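You operate a simulated robot arm through the tools that you are given. There is no shell and no other tool. Be economical: measure what you need, move in short steps, check, and stop when the job is done.

The job below is to be done with a simulated two-armed robot. You get a single attempt, and the scene is never put back.

## Task
Wipe the dried dye off the orange paddle from the blue tray.
Fine: lay it on the bench first and hold it by its grip while you wipe; wipe back, paddle back in the tray. What is to be rubbed or washed off counts as gone when no trace of it is left.

Only the result counts: the job must be done as asked and must still hold three seconds after the hand-in. Knocking over, shifting, dropping, spilling or breaking anything else fails it.

## Robot
Two 7-joint arms with two-finger parallel grippers on one trunk, on a base that drives. Base frame: it is fixed to the floor where the robot stands at the start and does not move with it; the origin is under the middle of the robot, x ahead of it, y to its left, z up; the surface under the hand at the start is at about z = 0.85. Units: m, rad, N and s.
The left shoulder is at the start at [0.07, 0.156, 1.03], the right one opposite. Places, roughly: bench before the stirrer marked tint [0.5, -0.1, 0.8]; floor of the blue tray [0.5, 0.4, 0.9]. Payload 3.91 kg a hand.
The tool frame of a hand sits at the grasp point between the pads (the TCP): z along the fingers, y along the line on which they close. The tips reach 0.03 m beyond it. Largest opening 0.11 m; finger width 0.02, thickness 0.01; the body of the gripper, 0.048 by 0.112 m, starts 0.055 m behind the TCP.
Orientation is that of the tool frame in the base frame, as [roll, pitch, yaw] about the fixed x, y, z axes, in that order (R = Rz(yaw) Ry(pitch) Rx(roll)). With the fingers straight down and closing along the base's y, the tool's x points along the base's -x, its y along +y and its z along -z.

## Interface
- The arms move only by the tool move_arm. It takes "left_rows", "right_rows" or both (then of equal length, played together; a hand with none holds still); each is one flat list of numbers, 7 for each row, row after row: the turn, a rotation vector about the base's x, y, z in rad, then the shift along the base's x, y, z in m, then the gripper command, from -1 (shut) to 1 (fully open), values between in proportion. In form: [wx, wy, wz, tx, ty, tz, grip, wx, wy, wz, tx, ty, tz, grip, ...]. A call has 1 to 8 rows; each row is the pose to reach, as a shift and turn from the pose commanded when the call began. Each row takes 0.2 s and may step no farther than 0.05 m and 0.15 rad from the row before; otherwise, or with a gripper value out of range, the whole call is refused. A pose out of reach is approached as far as the arm can. The call stops where the force on the tool passes 70 N (or 10 N more than at its start, if that is more) or the arm is blocked; 0.2 s more then pass. Each finger travels about 0.108 m/s and halts on what it meets, pressing with about 29 N; the grip force reading is that of the motor and also rises with nothing between the fingers. The clock runs only during rows and for 0.2 s after the last one: add rows that repeat a pose to give the fingers time. The reply holds the time, the measured pose of the TCP, the force on the tool along the base axes, the opening and the grip force, in the units named above and with some noise, with the torque about the TCP (base axes, N m) and any sound that the robot's microphone picked up.
- Cameras (640 x 400 px; columns grow to the right, rows downward): "scene" is now at [0.1262, 0.0138, 1.2686]; the picture's right is [0.20, -0.98, 0.00], its down [-0.52, -0.11, -0.85] and it looks along [0.83, 0.17, -0.53] (base axes); focal length 214 px, centre (320, 200). "left" rides on the left gripper at [0.072, -0.017, -0.103] in its tool frame; the picture's right is [0.23, 0.97, 0.00], its down [-0.76, 0.18, -0.62] and it looks along [-0.61, 0.14, 0.78] (tool axes); focal length 222 px, centre (320, 200). "right" rides on the right gripper at [0.072, 0.017, -0.103] in its tool frame; the picture's right is [-0.23, 0.97, 0.00], its down [-0.76, -0.18, -0.62] and it looks along [-0.61, -0.14, 0.78] (tool axes); focal length 222 px, centre (320, 200). There is no depth. A picture from a camera that has moved, and an enlarged one, comes with that camera's place and axes in the base frame and with its lens. The place of the scene camera against the robot may be out by one fixed shift of up to 0.018 m in any direction.
- snapshot(camera): a new picture of that camera. It takes no simulated time.
- slide_trunk(by): slides the trunk up (or, below 0, down) by that many m; the arms and the scene camera ride with it, the base frame stays. It gives what a move gives, with no picture.
- base_move(legs): drives the robot by 1 to 6 legs, each [ahead, left, turn to the left] in m, m and rad, along the robot's own axes; the way and the turn of a leg run together, so that a leg with both is an arc; at most 1.5 m and 3.142 rad a leg. The arms and the cameras ride along, it lands a little off, and it stops where it bumps. It gives what a move gives.
- head_to(pan, tilt): turns the head with the scene camera to pan (to the left, within 1.501 rad either way) and tilt (down, from -0.506 to 1.204), counted from straight ahead of the robot. It gives what a move gives.
- zoom(camera, box): a new picture of the part [left, top, right, bottom] of that camera's present view, enlarged. It takes no simulated time.
- close_job(): hands the job in; it is judged then, once.

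Go step by step. Nothing tells you exact positions but the pictures and the camera data: compare them with the known pose of the tool, close in by small moves and look again before you grip or let go. The budget is 120 turns and 100 pictures, counting those below and the enlarged ones. Unless the task says otherwise, let go and move clear before handing in.

The tools are called after "Request:" by a JSON object that holds its "op" and its "data". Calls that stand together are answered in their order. move_arm: Moves the arms, as the interface text tells. Its arguments: {"type":"object","properties":{"left_rows":{"type":"array"},"right_rows":{"type":"array"}},"required":[]} The other tools are called the same way: slide_trunk (by) slides the trunk up or down; base_move (legs) drives the base; head_to (pan, tilt) turns the head that bears the scene camera; snapshot (camera) takes a picture; zoom (camera, box) takes an enlarged picture of a part of a camera's view; close_job () hands the job in.

At the start:

```text
time_s: 0.0
left_eef_pos: [0.513, 0.5321, 1.1483]
left_tool_rot: [-3.141, 0.0, -3.141]
left_wrist_force: [0.3, 0.2, 1.1]
left_moment: [0.02, 0.01, 0.0]
left_finger_gap: 0.1101
left_finger_force: 0.0
right_eef_pos: [0.6907, 0.0125, 1.1343]
right_tool_rot: [3.14, 0.0, 3.141]
right_wrist_force: [-0.1, -0.8, 0.5]
right_moment: [0.0, -0.02, -0.01]
right_finger_gap: 0.1099
right_finger_force: 0.1
trunk travel left (down, up): [-0.475, 0.465]
robot x, y, heading: [-0.0038, 0.0013, 0.003]
head pan, tilt: [0.204, 0.553]
```

scene: 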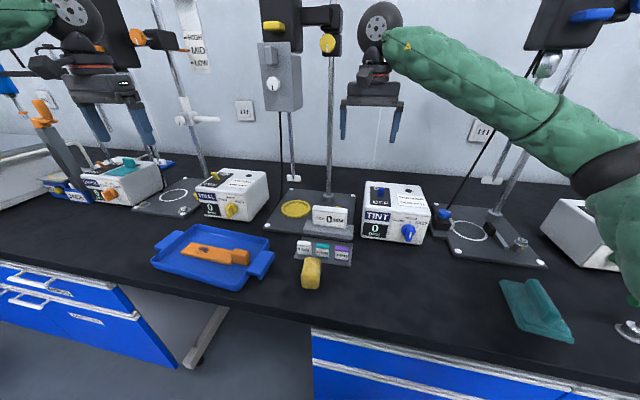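
right: 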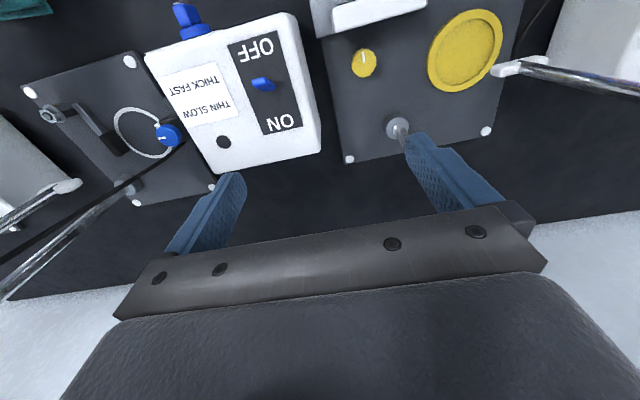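
left: 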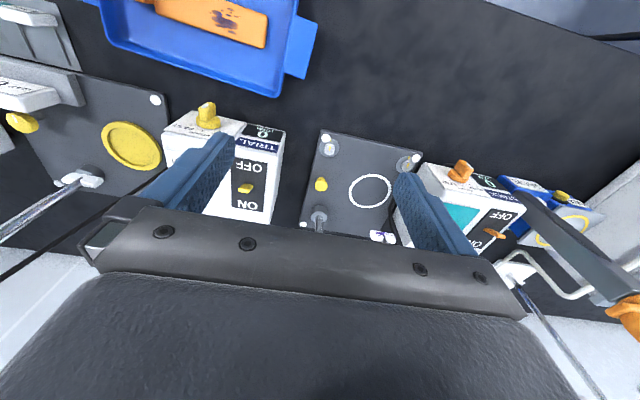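

I see the blue tray with the orange paddle, a yellow block in front of the small labels, and a teal item on the right. I'll zoom in to tell which is the wipe and where the dye is.

Request:
{"op": "zoom", "data": {"camera": "scene", "box": [140, 210, 290, 304]}}

Request:
{"op": "zoom", "data": {"camera": "scene", "box": [270, 200, 390, 300]}}

Request:
{"op": "zoom", "data": {"camera": "scene", "box": [480, 250, 640, 350]}}

```text
4.26 times, centred on (215, 257) of scene
camera zoom: at [0.1262, 0.0138, 1.2686], right [0.2, -0.98, 0.0], down [-0.52, -0.11, -0.85], along [0.83, 0.17, -0.53], focal length 913 px, centre (767, -43)
```

zoom: 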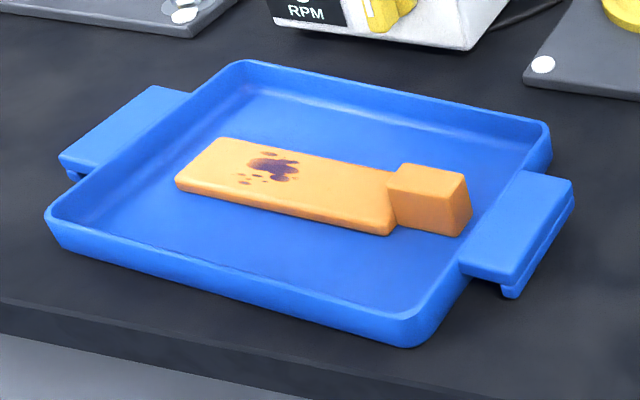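

```text
4.00 times, centred on (330, 250) of scene
camera zoom: at [0.1262, 0.0138, 1.2686], right [0.2, -0.98, 0.0], down [-0.52, -0.11, -0.85], along [0.83, 0.17, -0.53], focal length 858 px, centre (280, 0)
```

zoom: 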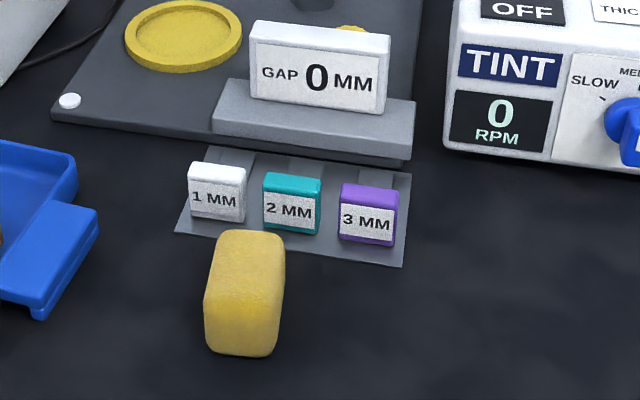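

```text
4.00 times, centred on (560, 300) of scene
camera zoom: at [0.1262, 0.0138, 1.2686], right [0.2, -0.98, 0.0], down [-0.52, -0.11, -0.85], along [0.83, 0.17, -0.53], focal length 858 px, centre (-640, -200)
```

zoom: 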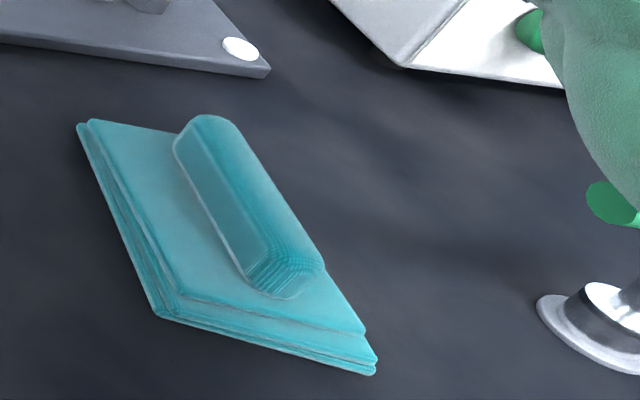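

The teal folded pad with the ridge is the wipe, around [0.46, -0.36]. The paddle's grip is near [0.44, 0.27], with the blade pointing left (+y). I'll back the base off a little, then shift it right, so that both hands can reach everything.

Request:
{"op": "base_move", "data": {"legs": [[-0.13, 0, 0], [0, -0.1, 0]]}}

Request:
{"op": "head_to", "data": {"pan": 0.1, "tilt": 0.75}}

Request:
{"op": "snapshot", "data": {"camera": "scene"}}

Request:
{"op": "snapshot", "data": {"camera": "left"}}

Request:
{"op": "snapshot", "data": {"camera": "right"}}

```text
time_s: 2.0
left_eef_pos: [0.3835, 0.4313, 1.1484]
left_tool_rot: [3.14, -0.001, -3.14]
left_wrist_force: [0.0, 0.1, 0.2]
left_moment: [0.02, -0.01, 0.02]
left_finger_gap: 0.1099
left_finger_force: 0.0
right_eef_pos: [0.5618, -0.0876, 1.1331]
right_tool_rot: [3.141, -0.002, -3.141]
right_wrist_force: [-0.2, -1.5, 0.1]
right_moment: [0.01, 0.0, -0.02]
right_finger_gap: 0.1101
right_finger_force: 0.1
trunk travel left (down, up): [-0.475, 0.465]
robot x, y, heading: [-0.1325, -0.0985, -0.001]
head pan, tilt: [0.204, 0.553]
```

```text
time_s: 2.8
left_eef_pos: [0.3826, 0.4318, 1.1478]
left_tool_rot: [3.14, 0.001, -3.141]
left_wrist_force: [1.0, -0.5, -0.4]
left_moment: [-0.01, 0.0, 0.0]
left_finger_gap: 0.1098
left_finger_force: 0.1
right_eef_pos: [0.5616, -0.0863, 1.1335]
right_tool_rot: [3.14, 0.0, -3.141]
right_wrist_force: [0.9, 0.9, -0.2]
right_moment: [0.01, -0.03, -0.03]
right_finger_gap: 0.1101
right_finger_force: 0.0
trunk travel left (down, up): [-0.475, 0.465]
robot x, y, heading: [-0.1321, -0.0953, -0.001]
head pan, tilt: [0.099, 0.75]
```

```text
93 pictures are left
camera scene: at [-0.0094, -0.0959, 1.2516], right [0.1, -0.99, 0.0], down [-0.68, -0.07, -0.73], along [0.73, 0.07, -0.68], focal length 214 px, centre (320, 200)
```

scene: 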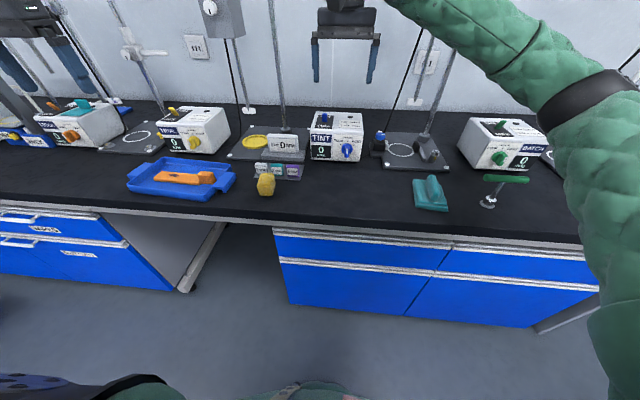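

```text
92 pictures are left
camera left: at [0.3104, 0.416, 1.2512], right [-0.23, 0.97, 0.0], down [0.76, 0.18, 0.62], along [0.61, 0.14, -0.78], focal length 222 px, centre (320, 200)
```

left: 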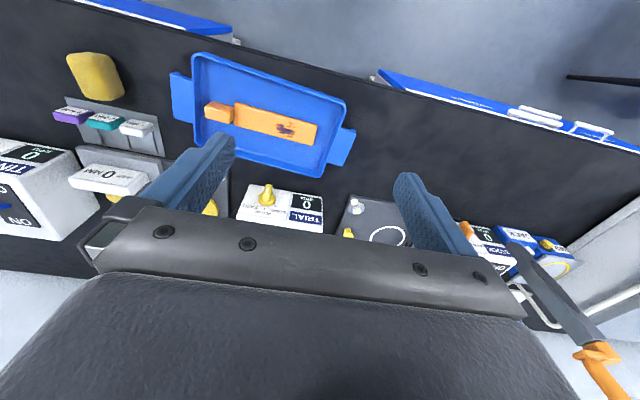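

```text
91 pictures are left
camera right: at [0.4886, -0.0712, 1.2356], right [0.23, 0.97, 0.0], down [0.76, -0.18, 0.62], along [0.61, -0.14, -0.78], focal length 222 px, centre (320, 200)
```

right: 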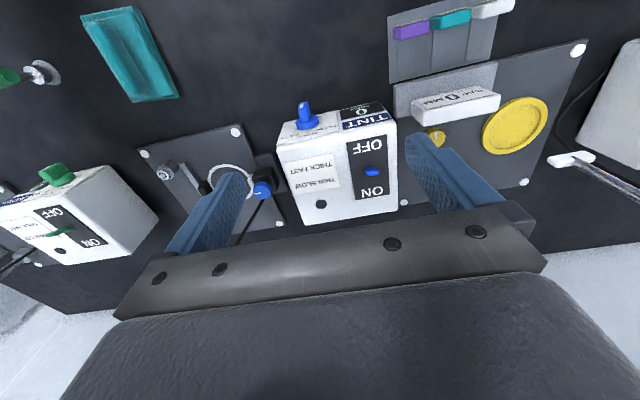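

The wrist views put the paddle's grip near [0.457, 0.285] and the wipe's ridge near [0.46, -0.33], running along x. I'm bringing each hand above its object, and turning the left one to close along x.

Request:
{"op": "move_arm", "data": {"left_rows": [0, 0, 0.145, 0.005, -0.01, 0, 1, 0, 0, 0.29, 0.01, -0.03, 0, 1, 0, 0, 0.435, 0.02, -0.05, 0, 1, 0, 0, 0.58, 0.03, -0.07, 0, 1, 0, 0, 0.725, 0.04, -0.09, -0.01, 1, 0, 0, 0.87, 0.05, -0.11, -0.02, 1, 0, 0, 1.015, 0.06, -0.13, -0.03, 1, 0, 0, 1.16, 0.07, -0.145, -0.04, 1], "right_rows": [0, 0, 0, -0.02, -0.03, 0, 1, 0, 0, 0, -0.04, -0.06, 0, 1, 0, 0, 0, -0.06, -0.095, 0, 1, 0, 0, 0, -0.08, -0.13, -0.01, 1, 0, 0, 0, -0.095, -0.165, -0.025, 1, 0, 0, 0, -0.1, -0.2, -0.04, 1, 0, 0, 0, -0.1, -0.23, -0.05, 1, 0, 0, 0, -0.1, -0.25, -0.06, 1]}}

Request:
{"op": "snapshot", "data": {"camera": "right"}}

Request:
{"op": "snapshot", "data": {"camera": "left"}}

```text
time_s: 4.6
left_eef_pos: [0.4542, 0.2851, 1.1079]
left_tool_rot: [3.139, 0.002, -1.977]
left_wrist_force: [-0.8, -0.9, 0.1]
left_moment: [0.02, 0.01, 0.0]
left_finger_gap: 0.1099
left_finger_force: 0.0
right_eef_pos: [0.4619, -0.3385, 1.0727]
right_tool_rot: [3.141, 0.0, -3.14]
right_wrist_force: [-0.4, -0.4, -1.2]
right_moment: [0.03, -0.01, 0.03]
right_finger_gap: 0.1097
right_finger_force: 0.0
trunk travel left (down, up): [-0.475, 0.465]
robot x, y, heading: [-0.1311, -0.1023, -0.002]
head pan, tilt: [0.099, 0.75]
```

```text
90 pictures are left
camera right: at [0.3888, -0.3225, 1.1754], right [0.23, 0.97, 0.0], down [0.76, -0.18, 0.62], along [0.61, -0.14, -0.78], focal length 222 px, centre (320, 200)
```

right: 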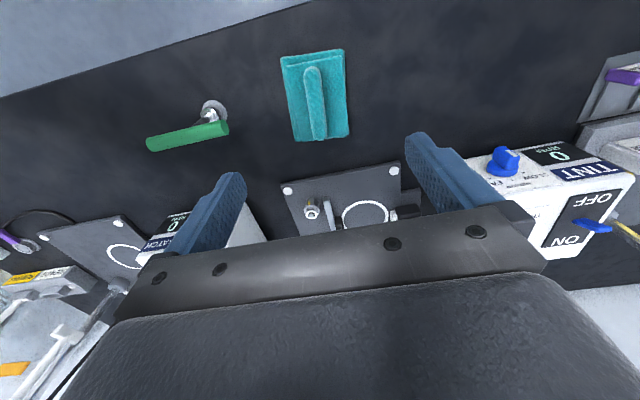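

```text
89 pictures are left
camera left: at [0.4406, 0.2133, 1.2109], right [-0.98, 0.18, 0.0], down [0.14, 0.77, 0.62], along [0.11, 0.61, -0.78], focal length 222 px, centre (320, 200)
```

left: 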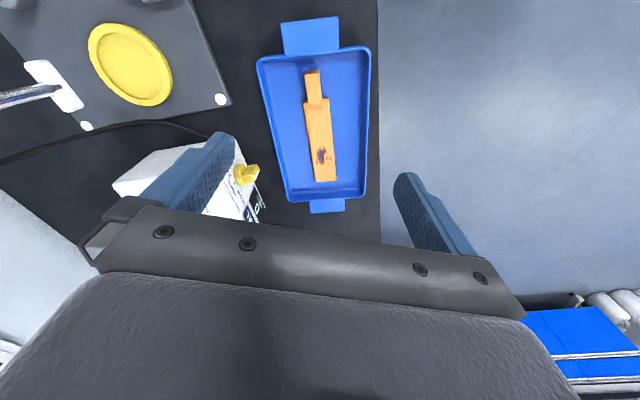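

Triangulating gives the wipe's ridge centre at about [0.48, -0.351], yawed about -0.12. The paddle's grip is at about [0.4635, 0.28], with its axis about 4° off +y. I'll align both hands and go lower.

Request:
{"op": "move_arm", "data": {"left_rows": [0, 0, 0.12, 0.003, -0.001, -0.03, 0.6, 0, 0, 0.24, 0.006, -0.003, -0.07, 0.3, 0, 0, 0.34, 0.0095, -0.005, -0.11, 0.2, 0, 0, 0.34, 0.0095, -0.005, -0.13, 0.2], "right_rows": [0, 0, -0.06, 0.008, -0.006, -0.04, 0.6, 0, 0, -0.12, 0.014, -0.012, -0.08, 0.3, 0, 0, -0.12, 0.018, -0.0125, -0.11, 0.2, 0, 0, -0.12, 0.018, -0.0125, -0.13, 0.2]}}

Request:
{"op": "snapshot", "data": {"camera": "right"}}

Request:
{"op": "snapshot", "data": {"camera": "left"}}

```text
time_s: 5.6
left_eef_pos: [0.4639, 0.2832, 0.9788]
left_tool_rot: [-3.14, 0.0, -1.64]
left_wrist_force: [0.4, 0.0, 0.1]
left_moment: [0.02, 0.02, 0.0]
left_finger_gap: 0.0661
left_finger_force: 0.0
right_eef_pos: [0.4792, -0.3502, 0.9423]
right_tool_rot: [3.141, 0.0, 3.024]
right_wrist_force: [0.0, -0.4, 0.1]
right_moment: [-0.02, 0.0, 0.01]
right_finger_gap: 0.066
right_finger_force: 0.1
trunk travel left (down, up): [-0.475, 0.465]
robot x, y, heading: [-0.1326, -0.0957, 0.006]
head pan, tilt: [0.099, 0.75]
```

```text
88 pictures are left
camera right: at [0.4091, -0.3254, 1.046], right [0.34, 0.94, 0.0], down [0.74, -0.27, 0.62], along [0.59, -0.21, -0.78], focal length 222 px, centre (320, 200)
```

right: 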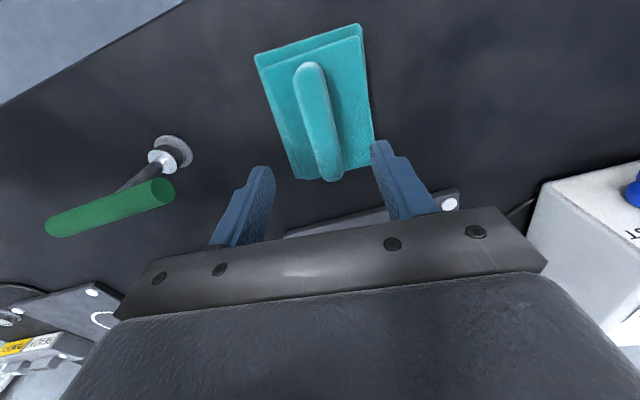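

```text
87 pictures are left
camera left: at [0.4748, 0.2097, 1.0815], right [-0.99, -0.16, 0.0], down [-0.12, 0.77, 0.62], along [-0.1, 0.62, -0.78], focal length 222 px, centre (320, 200)
```

left: 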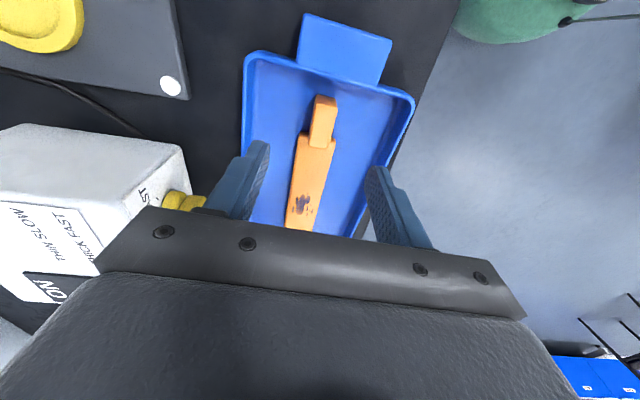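

Both hands line up well; the yaws need small corrections. Going lower in steps.

Request:
{"op": "move_arm", "data": {"left_rows": [0, 0, 0.04, -0.0025, -0.001, -0.03, 0.2, 0, 0, 0.04, -0.0025, -0.001, -0.058, 0.2], "right_rows": [0, 0, -0.05, -0.002, 0.001, -0.02, 0.2, 0, 0, -0.05, -0.004, 0.001, -0.04, 0.2]}}

Request:
{"op": "snapshot", "data": {"camera": "right"}}

Request:
{"op": "snapshot", "data": {"camera": "left"}}

```text
time_s: 6.2
left_eef_pos: [0.4608, 0.281, 0.9198]
left_tool_rot: [-3.141, 0.0, -1.601]
left_wrist_force: [0.7, -0.6, 0.0]
left_moment: [0.03, -0.01, 0.01]
left_finger_gap: 0.0661
left_finger_force: 0.1
right_eef_pos: [0.4747, -0.3481, 0.9041]
right_tool_rot: [3.141, 0.001, 2.971]
right_wrist_force: [-0.3, 0.3, -0.3]
right_moment: [0.01, 0.0, 0.0]
right_finger_gap: 0.066
right_finger_force: 0.1
trunk travel left (down, up): [-0.475, 0.465]
robot x, y, heading: [-0.1301, -0.1045, 0.002]
head pan, tilt: [0.099, 0.75]
```

```text
86 pictures are left
camera right: at [0.4067, -0.3204, 1.0064], right [0.39, 0.92, 0.0], down [0.72, -0.3, 0.62], along [0.57, -0.24, -0.78], focal length 222 px, centre (320, 200)
```

right: 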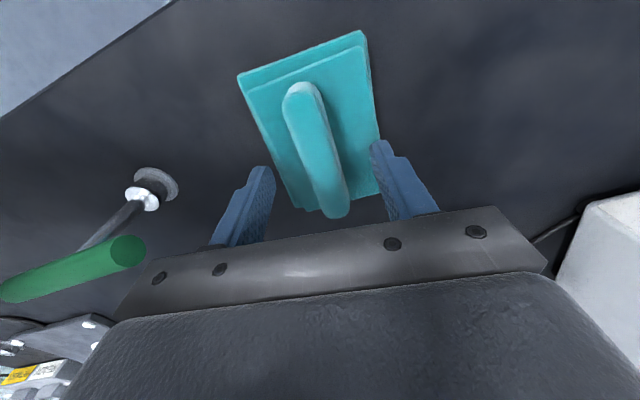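

```text
85 pictures are left
camera left: at [0.4755, 0.2093, 1.0231], right [-0.98, -0.2, 0.0], down [-0.15, 0.77, 0.62], along [-0.12, 0.61, -0.78], focal length 222 px, centre (320, 200)
```

left: 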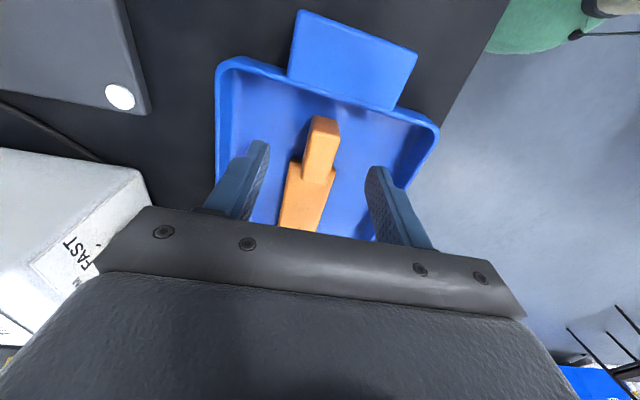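

Both are well centred. I'm taking small further descents.

Request:
{"op": "move_arm", "data": {"left_rows": [0, 0, 0, 0, -0.003, -0.013, 0.2, 0, 0, 0, 0, -0.003, -0.026, 0.2], "right_rows": [0, 0, 0.05, -0.001, -0.001, -0.011, 0.0, 0, 0, 0.05, -0.002, -0.001, -0.022, 0.0]}}

Request:
{"op": "snapshot", "data": {"camera": "right"}}

Request:
{"op": "snapshot", "data": {"camera": "left"}}

```text
time_s: 6.7
left_eef_pos: [0.4585, 0.279, 0.9043]
left_tool_rot: [3.141, 0.001, -1.599]
left_wrist_force: [-0.1, -0.6, -0.7]
left_moment: [0.02, 0.03, -0.02]
left_finger_gap: 0.0658
left_finger_force: 0.1
right_eef_pos: [0.474, -0.3492, 0.8993]
right_tool_rot: [3.136, 0.017, 3.018]
right_wrist_force: [-10.9, 8.5, 37.6]
right_moment: [-0.38, 0.64, -0.04]
right_finger_gap: 0.0549
right_finger_force: 0.0
trunk travel left (down, up): [-0.475, 0.465]
robot x, y, heading: [-0.1281, -0.1011, 0.001]
head pan, tilt: [0.099, 0.75]
stopped in row 2 (right hand): the force on the tool passed its limit at 85 N (the readings are from after the stop); the commanded pose is now the measured one
```

```text
84 pictures are left
camera right: at [0.4022, -0.3257, 1.0011], right [0.35, 0.94, 0.01], down [0.72, -0.27, 0.63], along [0.6, -0.21, -0.77], focal length 222 px, centre (320, 200)
```

right: 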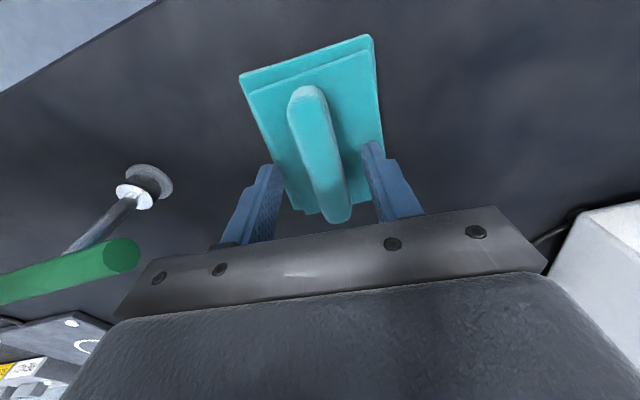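

```text
83 pictures are left
camera left: at [0.4732, 0.2064, 1.0077], right [-0.98, -0.2, 0.0], down [-0.16, 0.77, 0.62], along [-0.12, 0.61, -0.78], focal length 222 px, centre (320, 200)
```

left: 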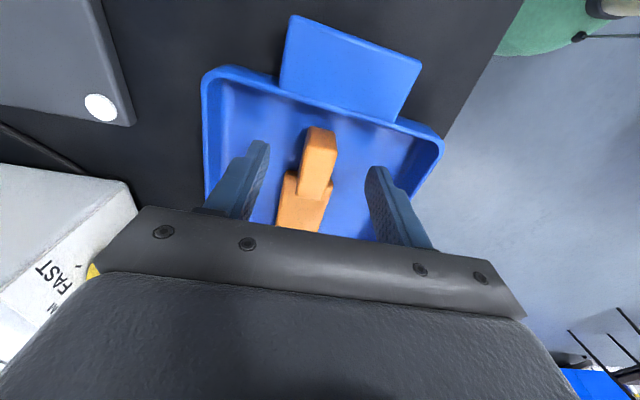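

The right fingertips met the pad's top plate, so I'll raise them a few millimetres and close on the ridge. The left hand goes a little lower around the grip.

Request:
{"op": "move_arm", "data": {"right_rows": [0, 0, 0, 0, 0, 0.004, 0.0, 0, 0, 0, 0, 0, 0.005, -0.4, 0, 0, 0, 0, 0, 0.005, -0.8, 0, 0, 0, 0, 0, 0.005, -1, 0, 0, 0, 0, 0, 0.005, -1], "left_rows": [0, 0, 0, 0.001, -0.003, -0.005, 0.0, 0, 0, 0, 0.001, -0.004, -0.01, 0.0, 0, 0, 0, 0.001, -0.004, -0.01, 0.0, 0, 0, 0, 0.001, -0.004, -0.01, 0.0, 0, 0, 0, 0.001, -0.004, -0.01, 0.0]}}

Request:
{"op": "snapshot", "data": {"camera": "right"}}

Request:
{"op": "zoom", "data": {"camera": "left", "box": [200, 60, 440, 260]}}

```text
time_s: 7.9
left_eef_pos: [0.4617, 0.2747, 0.8936]
left_tool_rot: [3.14, 0.001, -1.6]
left_wrist_force: [-0.2, 0.5, 0.6]
left_moment: [-0.01, 0.01, -0.01]
left_finger_gap: 0.055
left_finger_force: 0.1
right_eef_pos: [0.476, -0.351, 0.9002]
right_tool_rot: [3.138, 0.012, 3.017]
right_wrist_force: [2.3, 1.4, 6.9]
right_moment: [-0.15, -0.02, -0.08]
right_finger_gap: 0.0193
right_finger_force: 28.9
trunk travel left (down, up): [-0.475, 0.465]
robot x, y, heading: [-0.13, -0.1015, -0.001]
head pan, tilt: [0.099, 0.75]
```

```text
82 pictures are left
camera right: at [0.4047, -0.3262, 1.002], right [0.35, 0.94, 0.01], down [0.73, -0.27, 0.63], along [0.59, -0.21, -0.78], focal length 222 px, centre (320, 200)
```

right: 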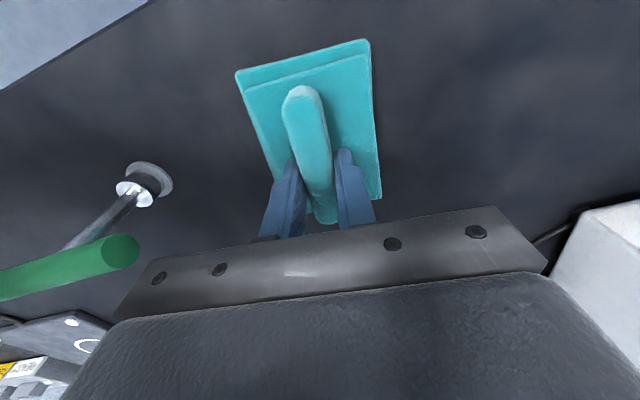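

```text
2.00 times, centred on (320, 160) of left
camera zoom: at [0.4761, 0.2021, 0.9962], right [-0.98, -0.2, 0.0], down [-0.15, 0.77, 0.62], along [-0.12, 0.61, -0.78], focal length 444 px, centre (320, 280)
```

zoom: 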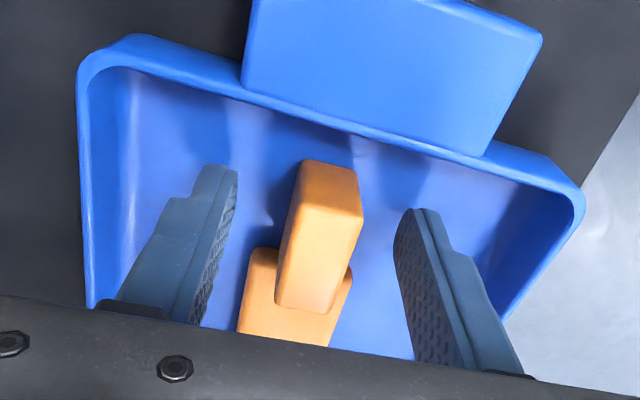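

The wipe is held at 19 mm. The left fingers straddle the paddle's grip well, so I'm closing them.

Request:
{"op": "move_arm", "data": {"left_rows": [0, 0, 0, 0, -0.003, -0.002, -0.4, 0, 0, 0, 0, -0.003, -0.002, -0.8, 0, 0, 0, 0, -0.003, -0.002, -1, 0, 0, 0, 0, -0.003, -0.002, -1]}}

Request:
{"op": "zoom", "data": {"camera": "left", "box": [200, 60, 440, 260]}}

```text
time_s: 8.9
left_eef_pos: [0.4608, 0.2717, 0.8914]
left_tool_rot: [-3.141, 0.0, -1.6]
left_wrist_force: [1.1, 0.3, 1.8]
left_moment: [0.24, -0.03, -0.1]
left_finger_gap: 0.0194
left_finger_force: 29.1
right_eef_pos: [0.4761, -0.3514, 0.9007]
right_tool_rot: [3.137, 0.011, 3.015]
right_wrist_force: [-0.9, 0.2, 0.4]
right_moment: [-0.05, 0.07, -0.03]
right_finger_gap: 0.0194
right_finger_force: 28.6
trunk travel left (down, up): [-0.475, 0.465]
robot x, y, heading: [-0.1338, -0.1002, -0.0]
head pan, tilt: [0.099, 0.75]
```

```text
2.00 times, centred on (320, 160) of left
camera zoom: at [0.4763, 0.1988, 0.9945], right [-0.98, -0.2, 0.0], down [-0.15, 0.77, 0.62], along [-0.12, 0.61, -0.78], focal length 444 px, centre (320, 280)
```

zoom: 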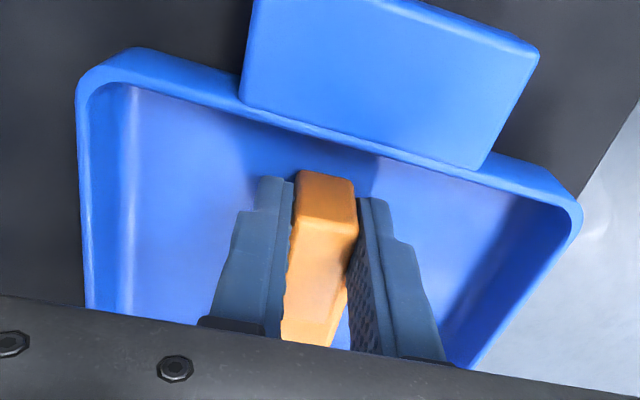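

The paddle's grip is held. I'll lift it clear of the tray and begin turning the blade away, pulling it toward the robot as it turns.

Request:
{"op": "move_arm", "data": {"left_rows": [0, 0, 0, 0, 0, 0.02, -1, 0, 0, 0, 0, 0, 0.06, -1, 0, 0, 0, 0, 0, 0.1, -1, 0, 0, 0, 0, 0, 0.14, -1, 0, 0, -0.14, -0.02, -0.01, 0.16, -1, 0, 0, -0.28, -0.04, -0.02, 0.16, -1, 0, 0, -0.42, -0.06, -0.03, 0.16, -1, 0, 0, -0.56, -0.07, -0.05, 0.16, -1]}}

Request:
{"op": "snapshot", "data": {"camera": "scene"}}

Request:
{"op": "snapshot", "data": {"camera": "left"}}

```text
time_s: 10.7
left_eef_pos: [0.3918, 0.2191, 1.0519]
left_tool_rot: [3.139, -0.001, -2.161]
left_wrist_force: [-0.5, 0.2, -1.1]
left_moment: [-0.08, 0.08, 0.02]
left_finger_gap: 0.0194
left_finger_force: 29.1
right_eef_pos: [0.4768, -0.3511, 0.8997]
right_tool_rot: [3.136, 0.01, 3.016]
right_wrist_force: [-0.7, -0.5, 0.6]
right_moment: [-0.05, 0.08, 0.05]
right_finger_gap: 0.0194
right_finger_force: 29.1
trunk travel left (down, up): [-0.475, 0.465]
robot x, y, heading: [-0.1309, -0.1012, -0.002]
head pan, tilt: [0.099, 0.75]
```

```text
79 pictures are left
camera scene: at [-0.0094, -0.0972, 1.2516], right [0.1, -0.99, 0.0], down [-0.68, -0.07, -0.73], along [0.73, 0.07, -0.68], focal length 214 px, centre (320, 200)
```

scene: 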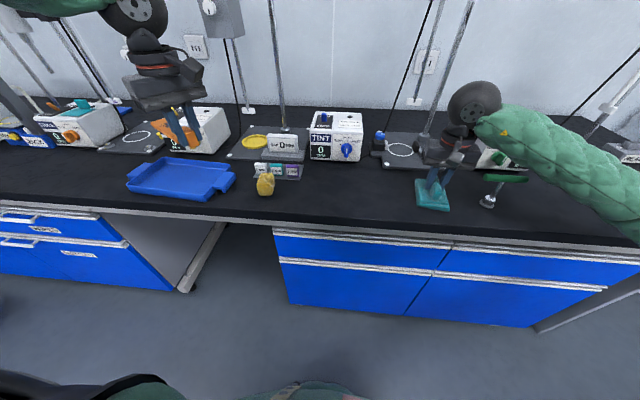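

```text
78 pictures are left
camera left: at [0.3652, 0.1516, 1.155], right [-0.94, 0.35, 0.0], down [0.28, 0.73, 0.62], along [0.22, 0.58, -0.78], focal length 222 px, centre (320, 200)
```

left: 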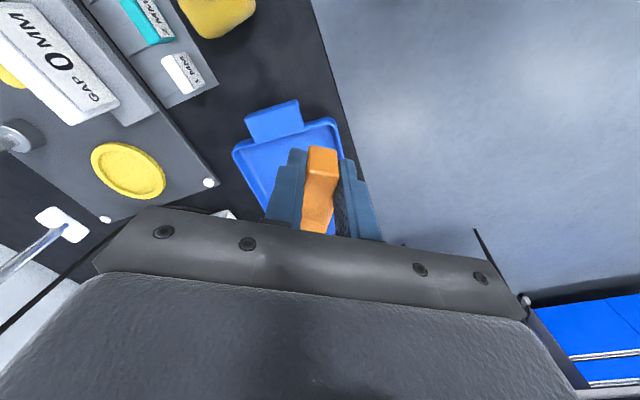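

The paddle is out of the tray and well held. I'll keep turning and moving it to the right.

Request:
{"op": "move_arm", "data": {"left_rows": [0, 0, -0.14, 0, -0.02, 0, -1, 0, 0, -0.28, 0, -0.045, 0, -1, 0, 0, -0.42, 0, -0.07, 0, -1, 0, 0, -0.56, 0, -0.095, 0, -1, 0, 0, -0.7, 0, -0.12, 0, -1, 0, 0, -0.84, 0, -0.145, 0, -1, 0, 0, -0.98, 0.01, -0.17, 0, -1, 0, 0, -1.12, 0.02, -0.19, 0, -1]}}

Request:
{"op": "move_arm", "data": {"left_rows": [0, 0, -0.14, 0.01, -0.01, 0, -1, 0, 0, -0.28, 0.015, -0.02, 0, -1, 0, 0, -0.42, 0.02, -0.03, 0, -1, 0, 0, -0.56, 0.025, -0.04, 0, -1, 0, 0, -0.7, 0.03, -0.045, 0, -1, 0, 0, -0.84, 0.03, -0.05, 0, -1, 0, 0, -0.98, 0.03, -0.05, 0, -1, 0, 0, -1.12, 0.03, -0.05, 0, -1]}}

Request:
{"op": "snapshot", "data": {"camera": "scene"}}

Request:
{"op": "snapshot", "data": {"camera": "left"}}

```text
time_s: 12.5
left_eef_pos: [0.4123, 0.0307, 1.0512]
left_tool_rot: [3.138, -0.003, 3.001]
left_wrist_force: [0.3, 1.0, -0.5]
left_moment: [0.0, 0.05, 0.02]
left_finger_gap: 0.0195
left_finger_force: 28.8
right_eef_pos: [0.4756, -0.351, 0.8999]
right_tool_rot: [3.137, 0.011, 3.016]
right_wrist_force: [0.5, 0.0, 0.6]
right_moment: [-0.05, 0.06, 0.03]
right_finger_gap: 0.0193
right_finger_force: 28.8
trunk travel left (down, up): [-0.475, 0.465]
robot x, y, heading: [-0.1271, -0.1029, 0.005]
head pan, tilt: [0.099, 0.75]
```

```text
time_s: 14.3
left_eef_pos: [0.4407, -0.0196, 1.0521]
left_tool_rot: [3.141, 0.001, 1.881]
left_wrist_force: [0.2, 0.9, -1.2]
left_moment: [0.07, 0.03, 0.01]
left_finger_gap: 0.0194
left_finger_force: 28.7
right_eef_pos: [0.4761, -0.3509, 0.9006]
right_tool_rot: [3.136, 0.01, 3.017]
right_wrist_force: [0.6, 0.3, 1.7]
right_moment: [-0.05, -0.02, -0.03]
right_finger_gap: 0.0194
right_finger_force: 29.3
trunk travel left (down, up): [-0.475, 0.465]
robot x, y, heading: [-0.1268, -0.1003, -0.001]
head pan, tilt: [0.099, 0.75]
```

```text
77 pictures are left
camera scene: at [-0.0093, -0.0967, 1.2515], right [0.1, -0.99, 0.0], down [-0.68, -0.07, -0.73], along [0.73, 0.07, -0.68], focal length 214 px, centre (320, 200)
```

scene: 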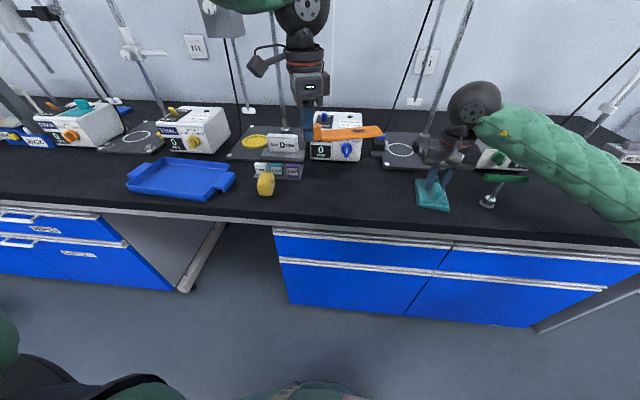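

```text
76 pictures are left
camera left: at [0.4032, 0.0455, 1.1542], right [0.86, 0.51, 0.0], down [0.4, -0.67, 0.62], along [0.32, -0.53, -0.78], focal length 222 px, centre (320, 200)
```

left: 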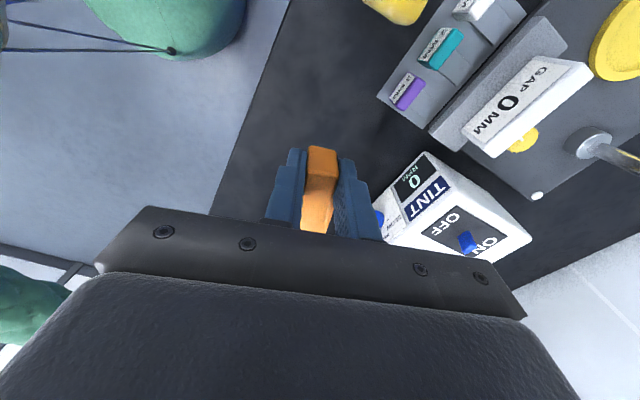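

The blade now points right and slightly forward, over free bench. I'm lowering it to just above the surface.

Request:
{"op": "move_arm", "data": {"left_rows": [0, 0, 0, 0.005, -0.005, -0.045, -1, 0, 0, 0, 0.01, -0.01, -0.09, -1, 0, 0, 0, 0.01, -0.01, -0.125, -1, 0, 0, 0, 0.01, -0.01, -0.15, -1, 0, 0, 0, 0.01, -0.01, -0.156, -1]}}

Request:
{"op": "snapshot", "data": {"camera": "left"}}

Request:
{"op": "zoom", "data": {"camera": "scene", "box": [240, 110, 460, 230]}}

```text
time_s: 15.5
left_eef_pos: [0.4507, -0.0299, 0.8946]
left_tool_rot: [3.141, 0.0, 1.883]
left_wrist_force: [-0.8, -0.7, -0.6]
left_moment: [0.07, 0.01, 0.02]
left_finger_gap: 0.0196
left_finger_force: 29.1
right_eef_pos: [0.4754, -0.3507, 0.9002]
right_tool_rot: [3.135, 0.012, 3.016]
right_wrist_force: [-0.3, 0.2, 1.8]
right_moment: [-0.1, 0.02, 0.01]
right_finger_gap: 0.0194
right_finger_force: 28.7
trunk travel left (down, up): [-0.475, 0.465]
robot x, y, heading: [-0.1312, -0.1008, 0.004]
head pan, tilt: [0.099, 0.75]
```

```text
75 pictures are left
camera left: at [0.4131, 0.0352, 0.9971], right [0.86, 0.52, 0.0], down [0.4, -0.67, 0.62], along [0.32, -0.53, -0.78], focal length 222 px, centre (320, 200)
```

left: 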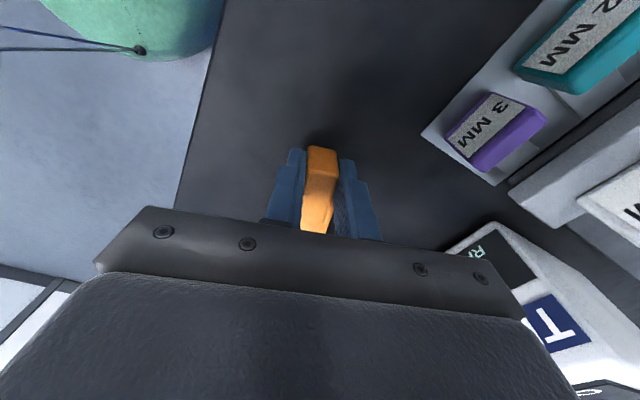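

```text
2.91 times, centred on (350, 170) of scene
camera zoom: at [-0.0093, -0.0966, 1.2515], right [0.1, -0.99, 0.0], down [-0.68, -0.07, -0.73], along [0.73, 0.07, -0.68], focal length 624 px, centre (233, 287)
```

zoom: 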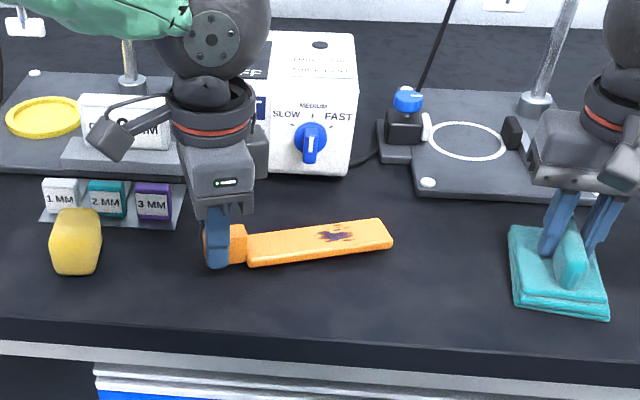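

The layout is good. Now I'm lowering in millimetres until the bench is felt.

Request:
{"op": "move_arm", "data": {"left_rows": [0, 0, 0, 0, 0, -0.003, -1, 0, 0, 0, 0, 0, -0.005, -1]}}

Request:
{"op": "move_arm", "data": {"left_rows": [0, 0, 0, 0, 0, -0.002, -1, 0, 0, 0, 0, 0, -0.003, -1]}}

Request:
{"op": "zoom", "data": {"camera": "scene", "box": [300, 170, 400, 220]}}

```text
time_s: 16.1
left_eef_pos: [0.4512, -0.0287, 0.8906]
left_tool_rot: [3.141, -0.001, 1.883]
left_wrist_force: [0.2, 0.7, -0.3]
left_moment: [0.08, 0.02, 0.0]
left_finger_gap: 0.0194
left_finger_force: 29.2
right_eef_pos: [0.4754, -0.3513, 0.9]
right_tool_rot: [3.136, 0.01, 3.016]
right_wrist_force: [0.1, 0.7, 1.7]
right_moment: [-0.06, 0.0, -0.02]
right_finger_gap: 0.0192
right_finger_force: 29.2
trunk travel left (down, up): [-0.475, 0.465]
robot x, y, heading: [-0.129, -0.1009, 0.0]
head pan, tilt: [0.099, 0.75]
```

```text
time_s: 16.7
left_eef_pos: [0.4516, -0.0285, 0.8876]
left_tool_rot: [-3.141, 0.0, 1.883]
left_wrist_force: [-0.7, -0.8, -0.7]
left_moment: [0.05, 0.03, 0.02]
left_finger_gap: 0.0194
left_finger_force: 29.3
right_eef_pos: [0.4754, -0.3507, 0.8998]
right_tool_rot: [3.137, 0.01, 3.016]
right_wrist_force: [-0.7, 0.7, 1.5]
right_moment: [-0.08, 0.06, -0.04]
right_finger_gap: 0.0195
right_finger_force: 29.2
trunk travel left (down, up): [-0.475, 0.465]
robot x, y, heading: [-0.1286, -0.1016, -0.0]
head pan, tilt: [0.099, 0.75]
```

```text
6.40 times, centred on (350, 195) of scene
camera zoom: at [-0.0093, -0.0967, 1.2516], right [0.1, -0.99, 0.0], down [-0.68, -0.07, -0.73], along [0.73, 0.07, -0.68], focal length 1373 px, centre (128, 232)
```

zoom: 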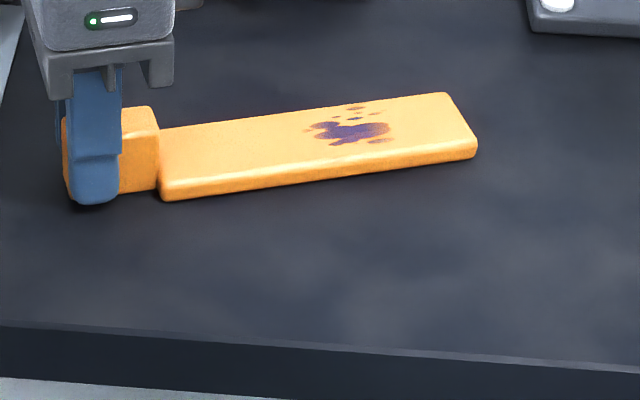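

No contact yet, so I'm going further down.

Request:
{"op": "move_arm", "data": {"left_rows": [0, 0, 0, 0, 0, -0.0015, -1, 0, 0, 0, 0, 0, -0.003, -1]}}

Request:
{"op": "move_arm", "data": {"left_rows": [0, 0, 0, 0, 0, -0.001, -1, 0, 0, 0, 0, 0, -0.002, -1]}}

Request:
{"op": "zoom", "data": {"camera": "scene", "box": [300, 170, 400, 220]}}

```text
time_s: 17.3
left_eef_pos: [0.4514, -0.0289, 0.8865]
left_tool_rot: [3.14, 0.001, 1.884]
left_wrist_force: [3.8, 3.1, 24.7]
left_moment: [-0.18, -0.05, 0.01]
left_finger_gap: 0.0195
left_finger_force: 29.1
right_eef_pos: [0.4755, -0.3519, 0.9012]
right_tool_rot: [3.137, 0.012, 3.016]
right_wrist_force: [-0.5, 0.5, 0.0]
right_moment: [0.01, -0.01, 0.03]
right_finger_gap: 0.0191
right_finger_force: 28.4
trunk travel left (down, up): [-0.475, 0.465]
robot x, y, heading: [-0.1308, -0.1017, 0.003]
head pan, tilt: [0.099, 0.75]
```

```text
time_s: 17.9
left_eef_pos: [0.4506, -0.0289, 0.883]
left_tool_rot: [3.14, 0.0, 1.882]
left_wrist_force: [5.5, 2.2, 25.3]
left_moment: [0.04, -0.1, 0.01]
left_finger_gap: 0.0196
left_finger_force: 29.0
right_eef_pos: [0.4743, -0.3501, 0.8999]
right_tool_rot: [3.137, 0.01, 3.016]
right_wrist_force: [0.4, -0.7, 0.4]
right_moment: [0.01, -0.01, 0.0]
right_finger_gap: 0.0191
right_finger_force: 29.0
trunk travel left (down, up): [-0.475, 0.465]
robot x, y, heading: [-0.1306, -0.1, -0.003]
head pan, tilt: [0.099, 0.75]
```

```text
6.40 times, centred on (350, 195) of scene
camera zoom: at [-0.0101, -0.0967, 1.2518], right [0.1, -0.99, 0.0], down [-0.68, -0.07, -0.73], along [0.73, 0.07, -0.68], focal length 1373 px, centre (128, 232)
```

zoom: 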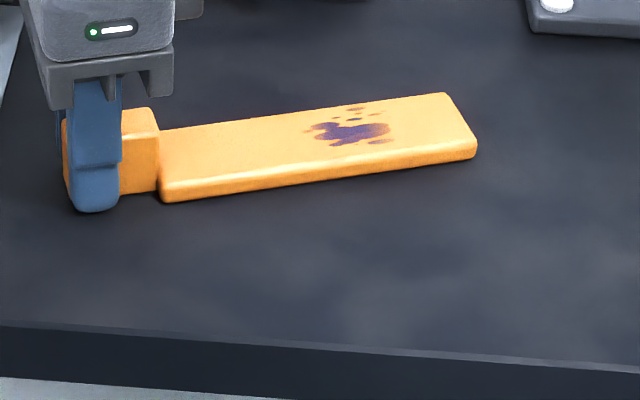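

The paddle is resting on the bench, held with 25 N. The dye is near [0.488, -0.136]. I'll lift the wipe and bring it over from the right.

Request:
{"op": "move_arm", "data": {"right_rows": [0, 0, 0, 0, 0, 0.03, -1, 0, 0, 0, 0, 0, 0.06, -1, 0, 0, 0, 0.002, 0.045, 0.07, -1, 0, 0, 0, 0.005, 0.09, 0.07, -1, 0, 0, 0, 0.01, 0.13, 0.07, -1, 0, 0, 0, 0.015, 0.165, 0.07, -1, 0, 0, 0, 0.02, 0.195, 0.06, -1, 0, 0, 0, 0.02, 0.205, 0.045, -1]}}

Request:
{"op": "snapshot", "data": {"camera": "right"}}

Request:
{"op": "zoom", "data": {"camera": "scene", "box": [240, 110, 460, 230]}}

```text
time_s: 19.7
left_eef_pos: [0.4444, -0.0374, 0.8898]
left_tool_rot: [3.131, 0.0, 1.876]
left_wrist_force: [-0.7, 0.7, -1.0]
left_moment: [0.06, 0.05, 0.0]
left_finger_gap: 0.0196
left_finger_force: 29.1
right_eef_pos: [0.4894, -0.1595, 0.9555]
right_tool_rot: [3.131, 0.028, 3.001]
right_wrist_force: [0.1, -0.8, -1.1]
right_moment: [0.01, -0.01, -0.03]
right_finger_gap: 0.0192
right_finger_force: 29.1
trunk travel left (down, up): [-0.475, 0.465]
robot x, y, heading: [-0.1295, -0.1023, -0.002]
head pan, tilt: [0.099, 0.75]
```

```text
71 pictures are left
camera right: at [0.4171, -0.1338, 1.0569], right [0.36, 0.93, 0.02], down [0.71, -0.29, 0.64], along [0.6, -0.22, -0.77], focal length 222 px, centre (320, 200)
```

right: 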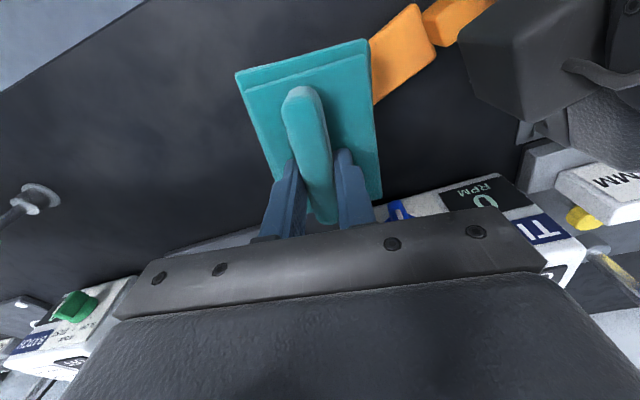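

```text
2.91 times, centred on (350, 170) of scene
camera zoom: at [-0.0201, -0.1031, 1.255], right [0.09, -1.0, 0.0], down [-0.67, -0.06, -0.74], along [0.73, 0.07, -0.68], focal length 624 px, centre (233, 287)
```

zoom: 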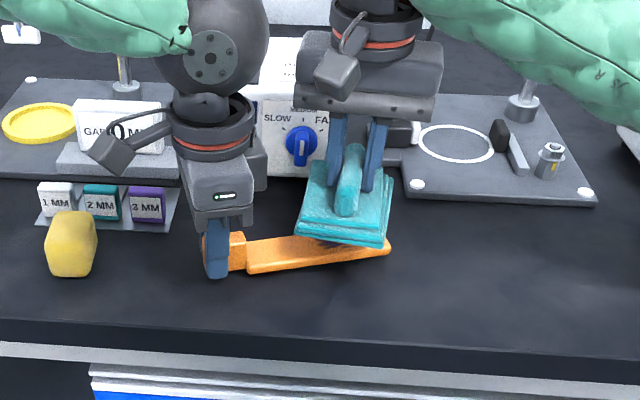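

The robot's body seems to have shifted back about a centimetre during that move. I'll hold still briefly and check whether that settles or whether something is in contact.

Request:
{"op": "move_arm", "data": {"right_rows": [0, 0, 0, 0, 0, 0, -1, 0, 0, 0, 0, 0, 0, -1]}}

Request:
{"op": "snapshot", "data": {"camera": "scene"}}

```text
time_s: 20.3
left_eef_pos: [0.443, -0.0302, 0.8892]
left_tool_rot: [3.131, 0.003, 1.879]
left_wrist_force: [-0.4, 0.6, -0.7]
left_moment: [0.09, 0.04, -0.01]
left_finger_gap: 0.0196
left_finger_force: 29.2
right_eef_pos: [0.4856, -0.1505, 0.9536]
right_tool_rot: [3.137, 0.027, 3.008]
right_wrist_force: [-0.6, 0.3, -0.4]
right_moment: [-0.01, -0.01, -0.03]
right_finger_gap: 0.0192
right_finger_force: 28.4
trunk travel left (down, up): [-0.475, 0.465]
robot x, y, heading: [-0.1311, -0.0982, -0.001]
head pan, tilt: [0.099, 0.75]
```

```text
69 pictures are left
camera scene: at [-0.0234, -0.0965, 1.2531], right [0.1, -1.0, 0.0], down [-0.67, -0.07, -0.74], along [0.74, 0.07, -0.67], focal length 214 px, centre (320, 200)
```

scene: 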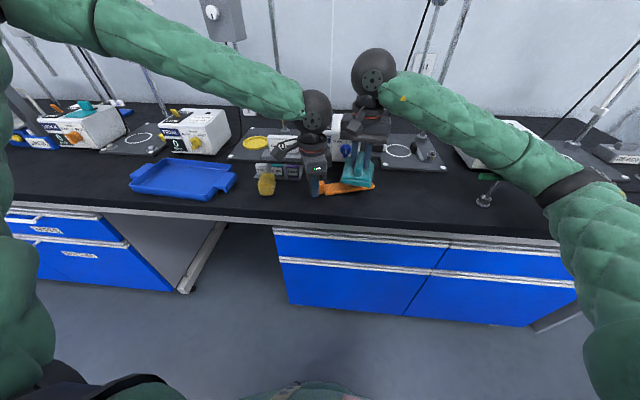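

The body is still leaning slightly. I'll raise the right hand a little to see whether the lean goes away, and look from the left wrist.

Request:
{"op": "move_arm", "data": {"right_rows": [0, 0, 0, 0, -0.01, 0.01, -1, 0, 0, 0, 0, -0.02, 0.03, -1, 0, 0, 0, 0, -0.02, 0.03, -1]}}

Request:
{"op": "snapshot", "data": {"camera": "right"}}

Request:
{"op": "zoom", "data": {"camera": "scene", "box": [240, 40, 480, 220]}}

```text
time_s: 21.1
left_eef_pos: [0.4513, -0.0268, 0.8823]
left_tool_rot: [3.141, 0.002, 1.885]
left_wrist_force: [-1.5, 1.2, 3.3]
left_moment: [0.14, 0.1, 0.01]
left_finger_gap: 0.0197
left_finger_force: 28.4
right_eef_pos: [0.4956, -0.1639, 0.9756]
right_tool_rot: [3.136, 0.013, 3.019]
right_wrist_force: [0.3, 0.0, -0.9]
right_moment: [0.04, -0.01, -0.01]
right_finger_gap: 0.0194
right_finger_force: 29.4
trunk travel left (down, up): [-0.475, 0.465]
robot x, y, heading: [-0.129, -0.1042, 0.004]
head pan, tilt: [0.099, 0.75]
```

```text
68 pictures are left
camera right: at [0.4246, -0.1384, 1.0775], right [0.34, 0.94, 0.01], down [0.73, -0.27, 0.63], along [0.59, -0.21, -0.78], focal length 222 px, centre (320, 200)
```

right: 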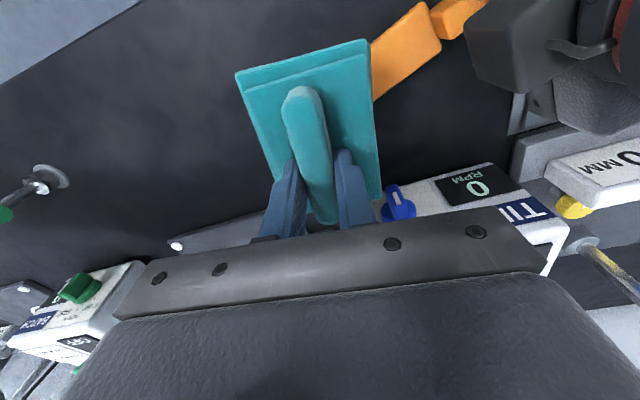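

```text
2.22 times, centred on (360, 130) of scene
camera zoom: at [-0.0102, -0.0953, 1.2513], right [0.1, -0.99, 0.0], down [-0.68, -0.07, -0.73], along [0.73, 0.07, -0.68], focal length 477 px, centre (231, 356)
```

zoom: 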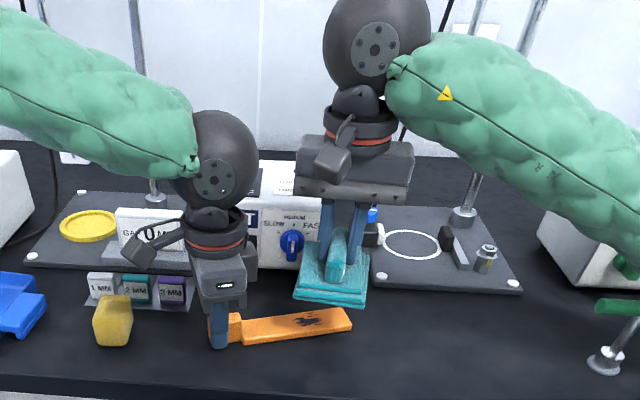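

Backing off let the body return to normal, so the contact was hand on hand: the right gripper bar against the left wrist ball. I'll move the right hand aside. The left hand will then re-grip, leaning about 0.35 rad away from the blade to make room.

Request:
{"op": "move_arm", "data": {"left_rows": [0, 0, 0, 0, 0, 0.001, -0.5, 0, 0, 0, 0, 0, 0.002, -0.3, -0.114, -0.037, 0, 0, 0.001, 0.004, -0.3, -0.228, -0.074, 0, -0.001, 0.003, 0.006, -0.3, -0.333, -0.108, 0, -0.001, 0.003, 0.006, -0.3, -0.333, -0.108, 0, -0.001, 0.003, 0.006, -0.7, -0.333, -0.108, 0, -0.001, 0.003, 0.006, -1, -0.333, -0.108, 0, -0.001, 0.003, 0.006, -1], "right_rows": [0, 0, 0, 0, -0.03, 0, -1, 0, 0, 0, 0, -0.04, 0, -1, 0, 0, 0, 0, -0.04, 0, -1, 0, 0, 0, 0, -0.04, 0, -1, 0, 0, 0, 0, -0.04, 0, -1, 0, 0, 0, 0, -0.04, 0, -1, 0, 0, 0, 0, -0.04, 0, -1, 0, 0, 0, 0, -0.04, 0, -1]}}

Request:
{"op": "zoom", "data": {"camera": "scene", "box": [240, 40, 480, 220]}}

Request:
{"op": "snapshot", "data": {"camera": "left"}}

```text
time_s: 22.9
left_eef_pos: [0.4499, -0.0259, 0.8887]
left_tool_rot: [3.141, 0.35, 1.885]
left_wrist_force: [-0.2, 0.5, -0.7]
left_moment: [0.07, 0.01, 0.02]
left_finger_gap: 0.0196
left_finger_force: 29.0
right_eef_pos: [0.4963, -0.2063, 0.9739]
right_tool_rot: [3.135, 0.011, 3.017]
right_wrist_force: [0.1, -0.2, -0.8]
right_moment: [0.01, 0.0, 0.0]
right_finger_gap: 0.0192
right_finger_force: 29.1
trunk travel left (down, up): [-0.475, 0.465]
robot x, y, heading: [-0.1293, -0.1, 0.003]
head pan, tilt: [0.099, 0.75]
```

```text
2.22 times, centred on (360, 130) of scene
camera zoom: at [-0.0091, -0.0967, 1.2515], right [0.1, -0.99, 0.0], down [-0.68, -0.07, -0.73], along [0.73, 0.07, -0.68], focal length 477 px, centre (231, 356)
```

zoom: 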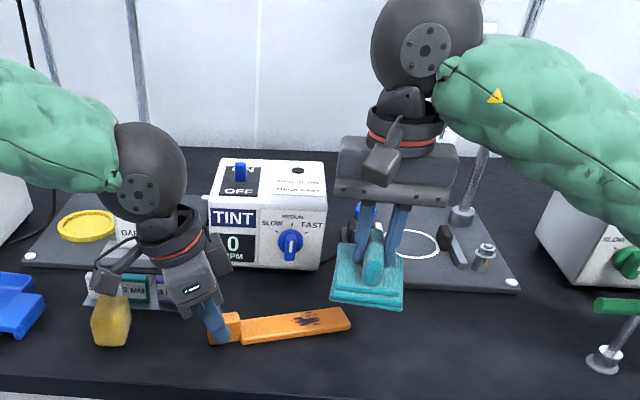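

```text
65 pictures are left
camera left: at [0.4026, 0.0685, 0.96], right [0.86, 0.5, -0.08], down [0.32, -0.42, 0.85], along [0.39, -0.75, -0.53], focal length 222 px, centre (320, 200)
```

left: 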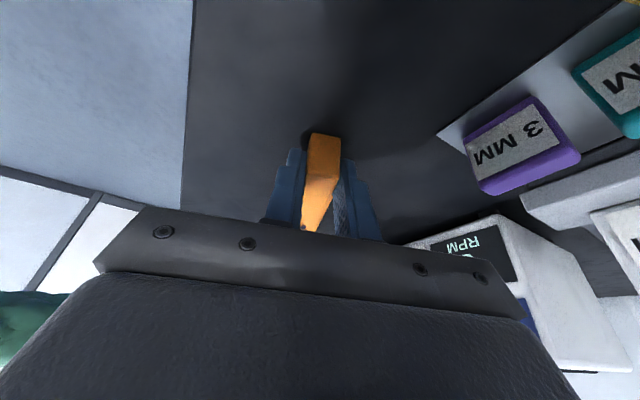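

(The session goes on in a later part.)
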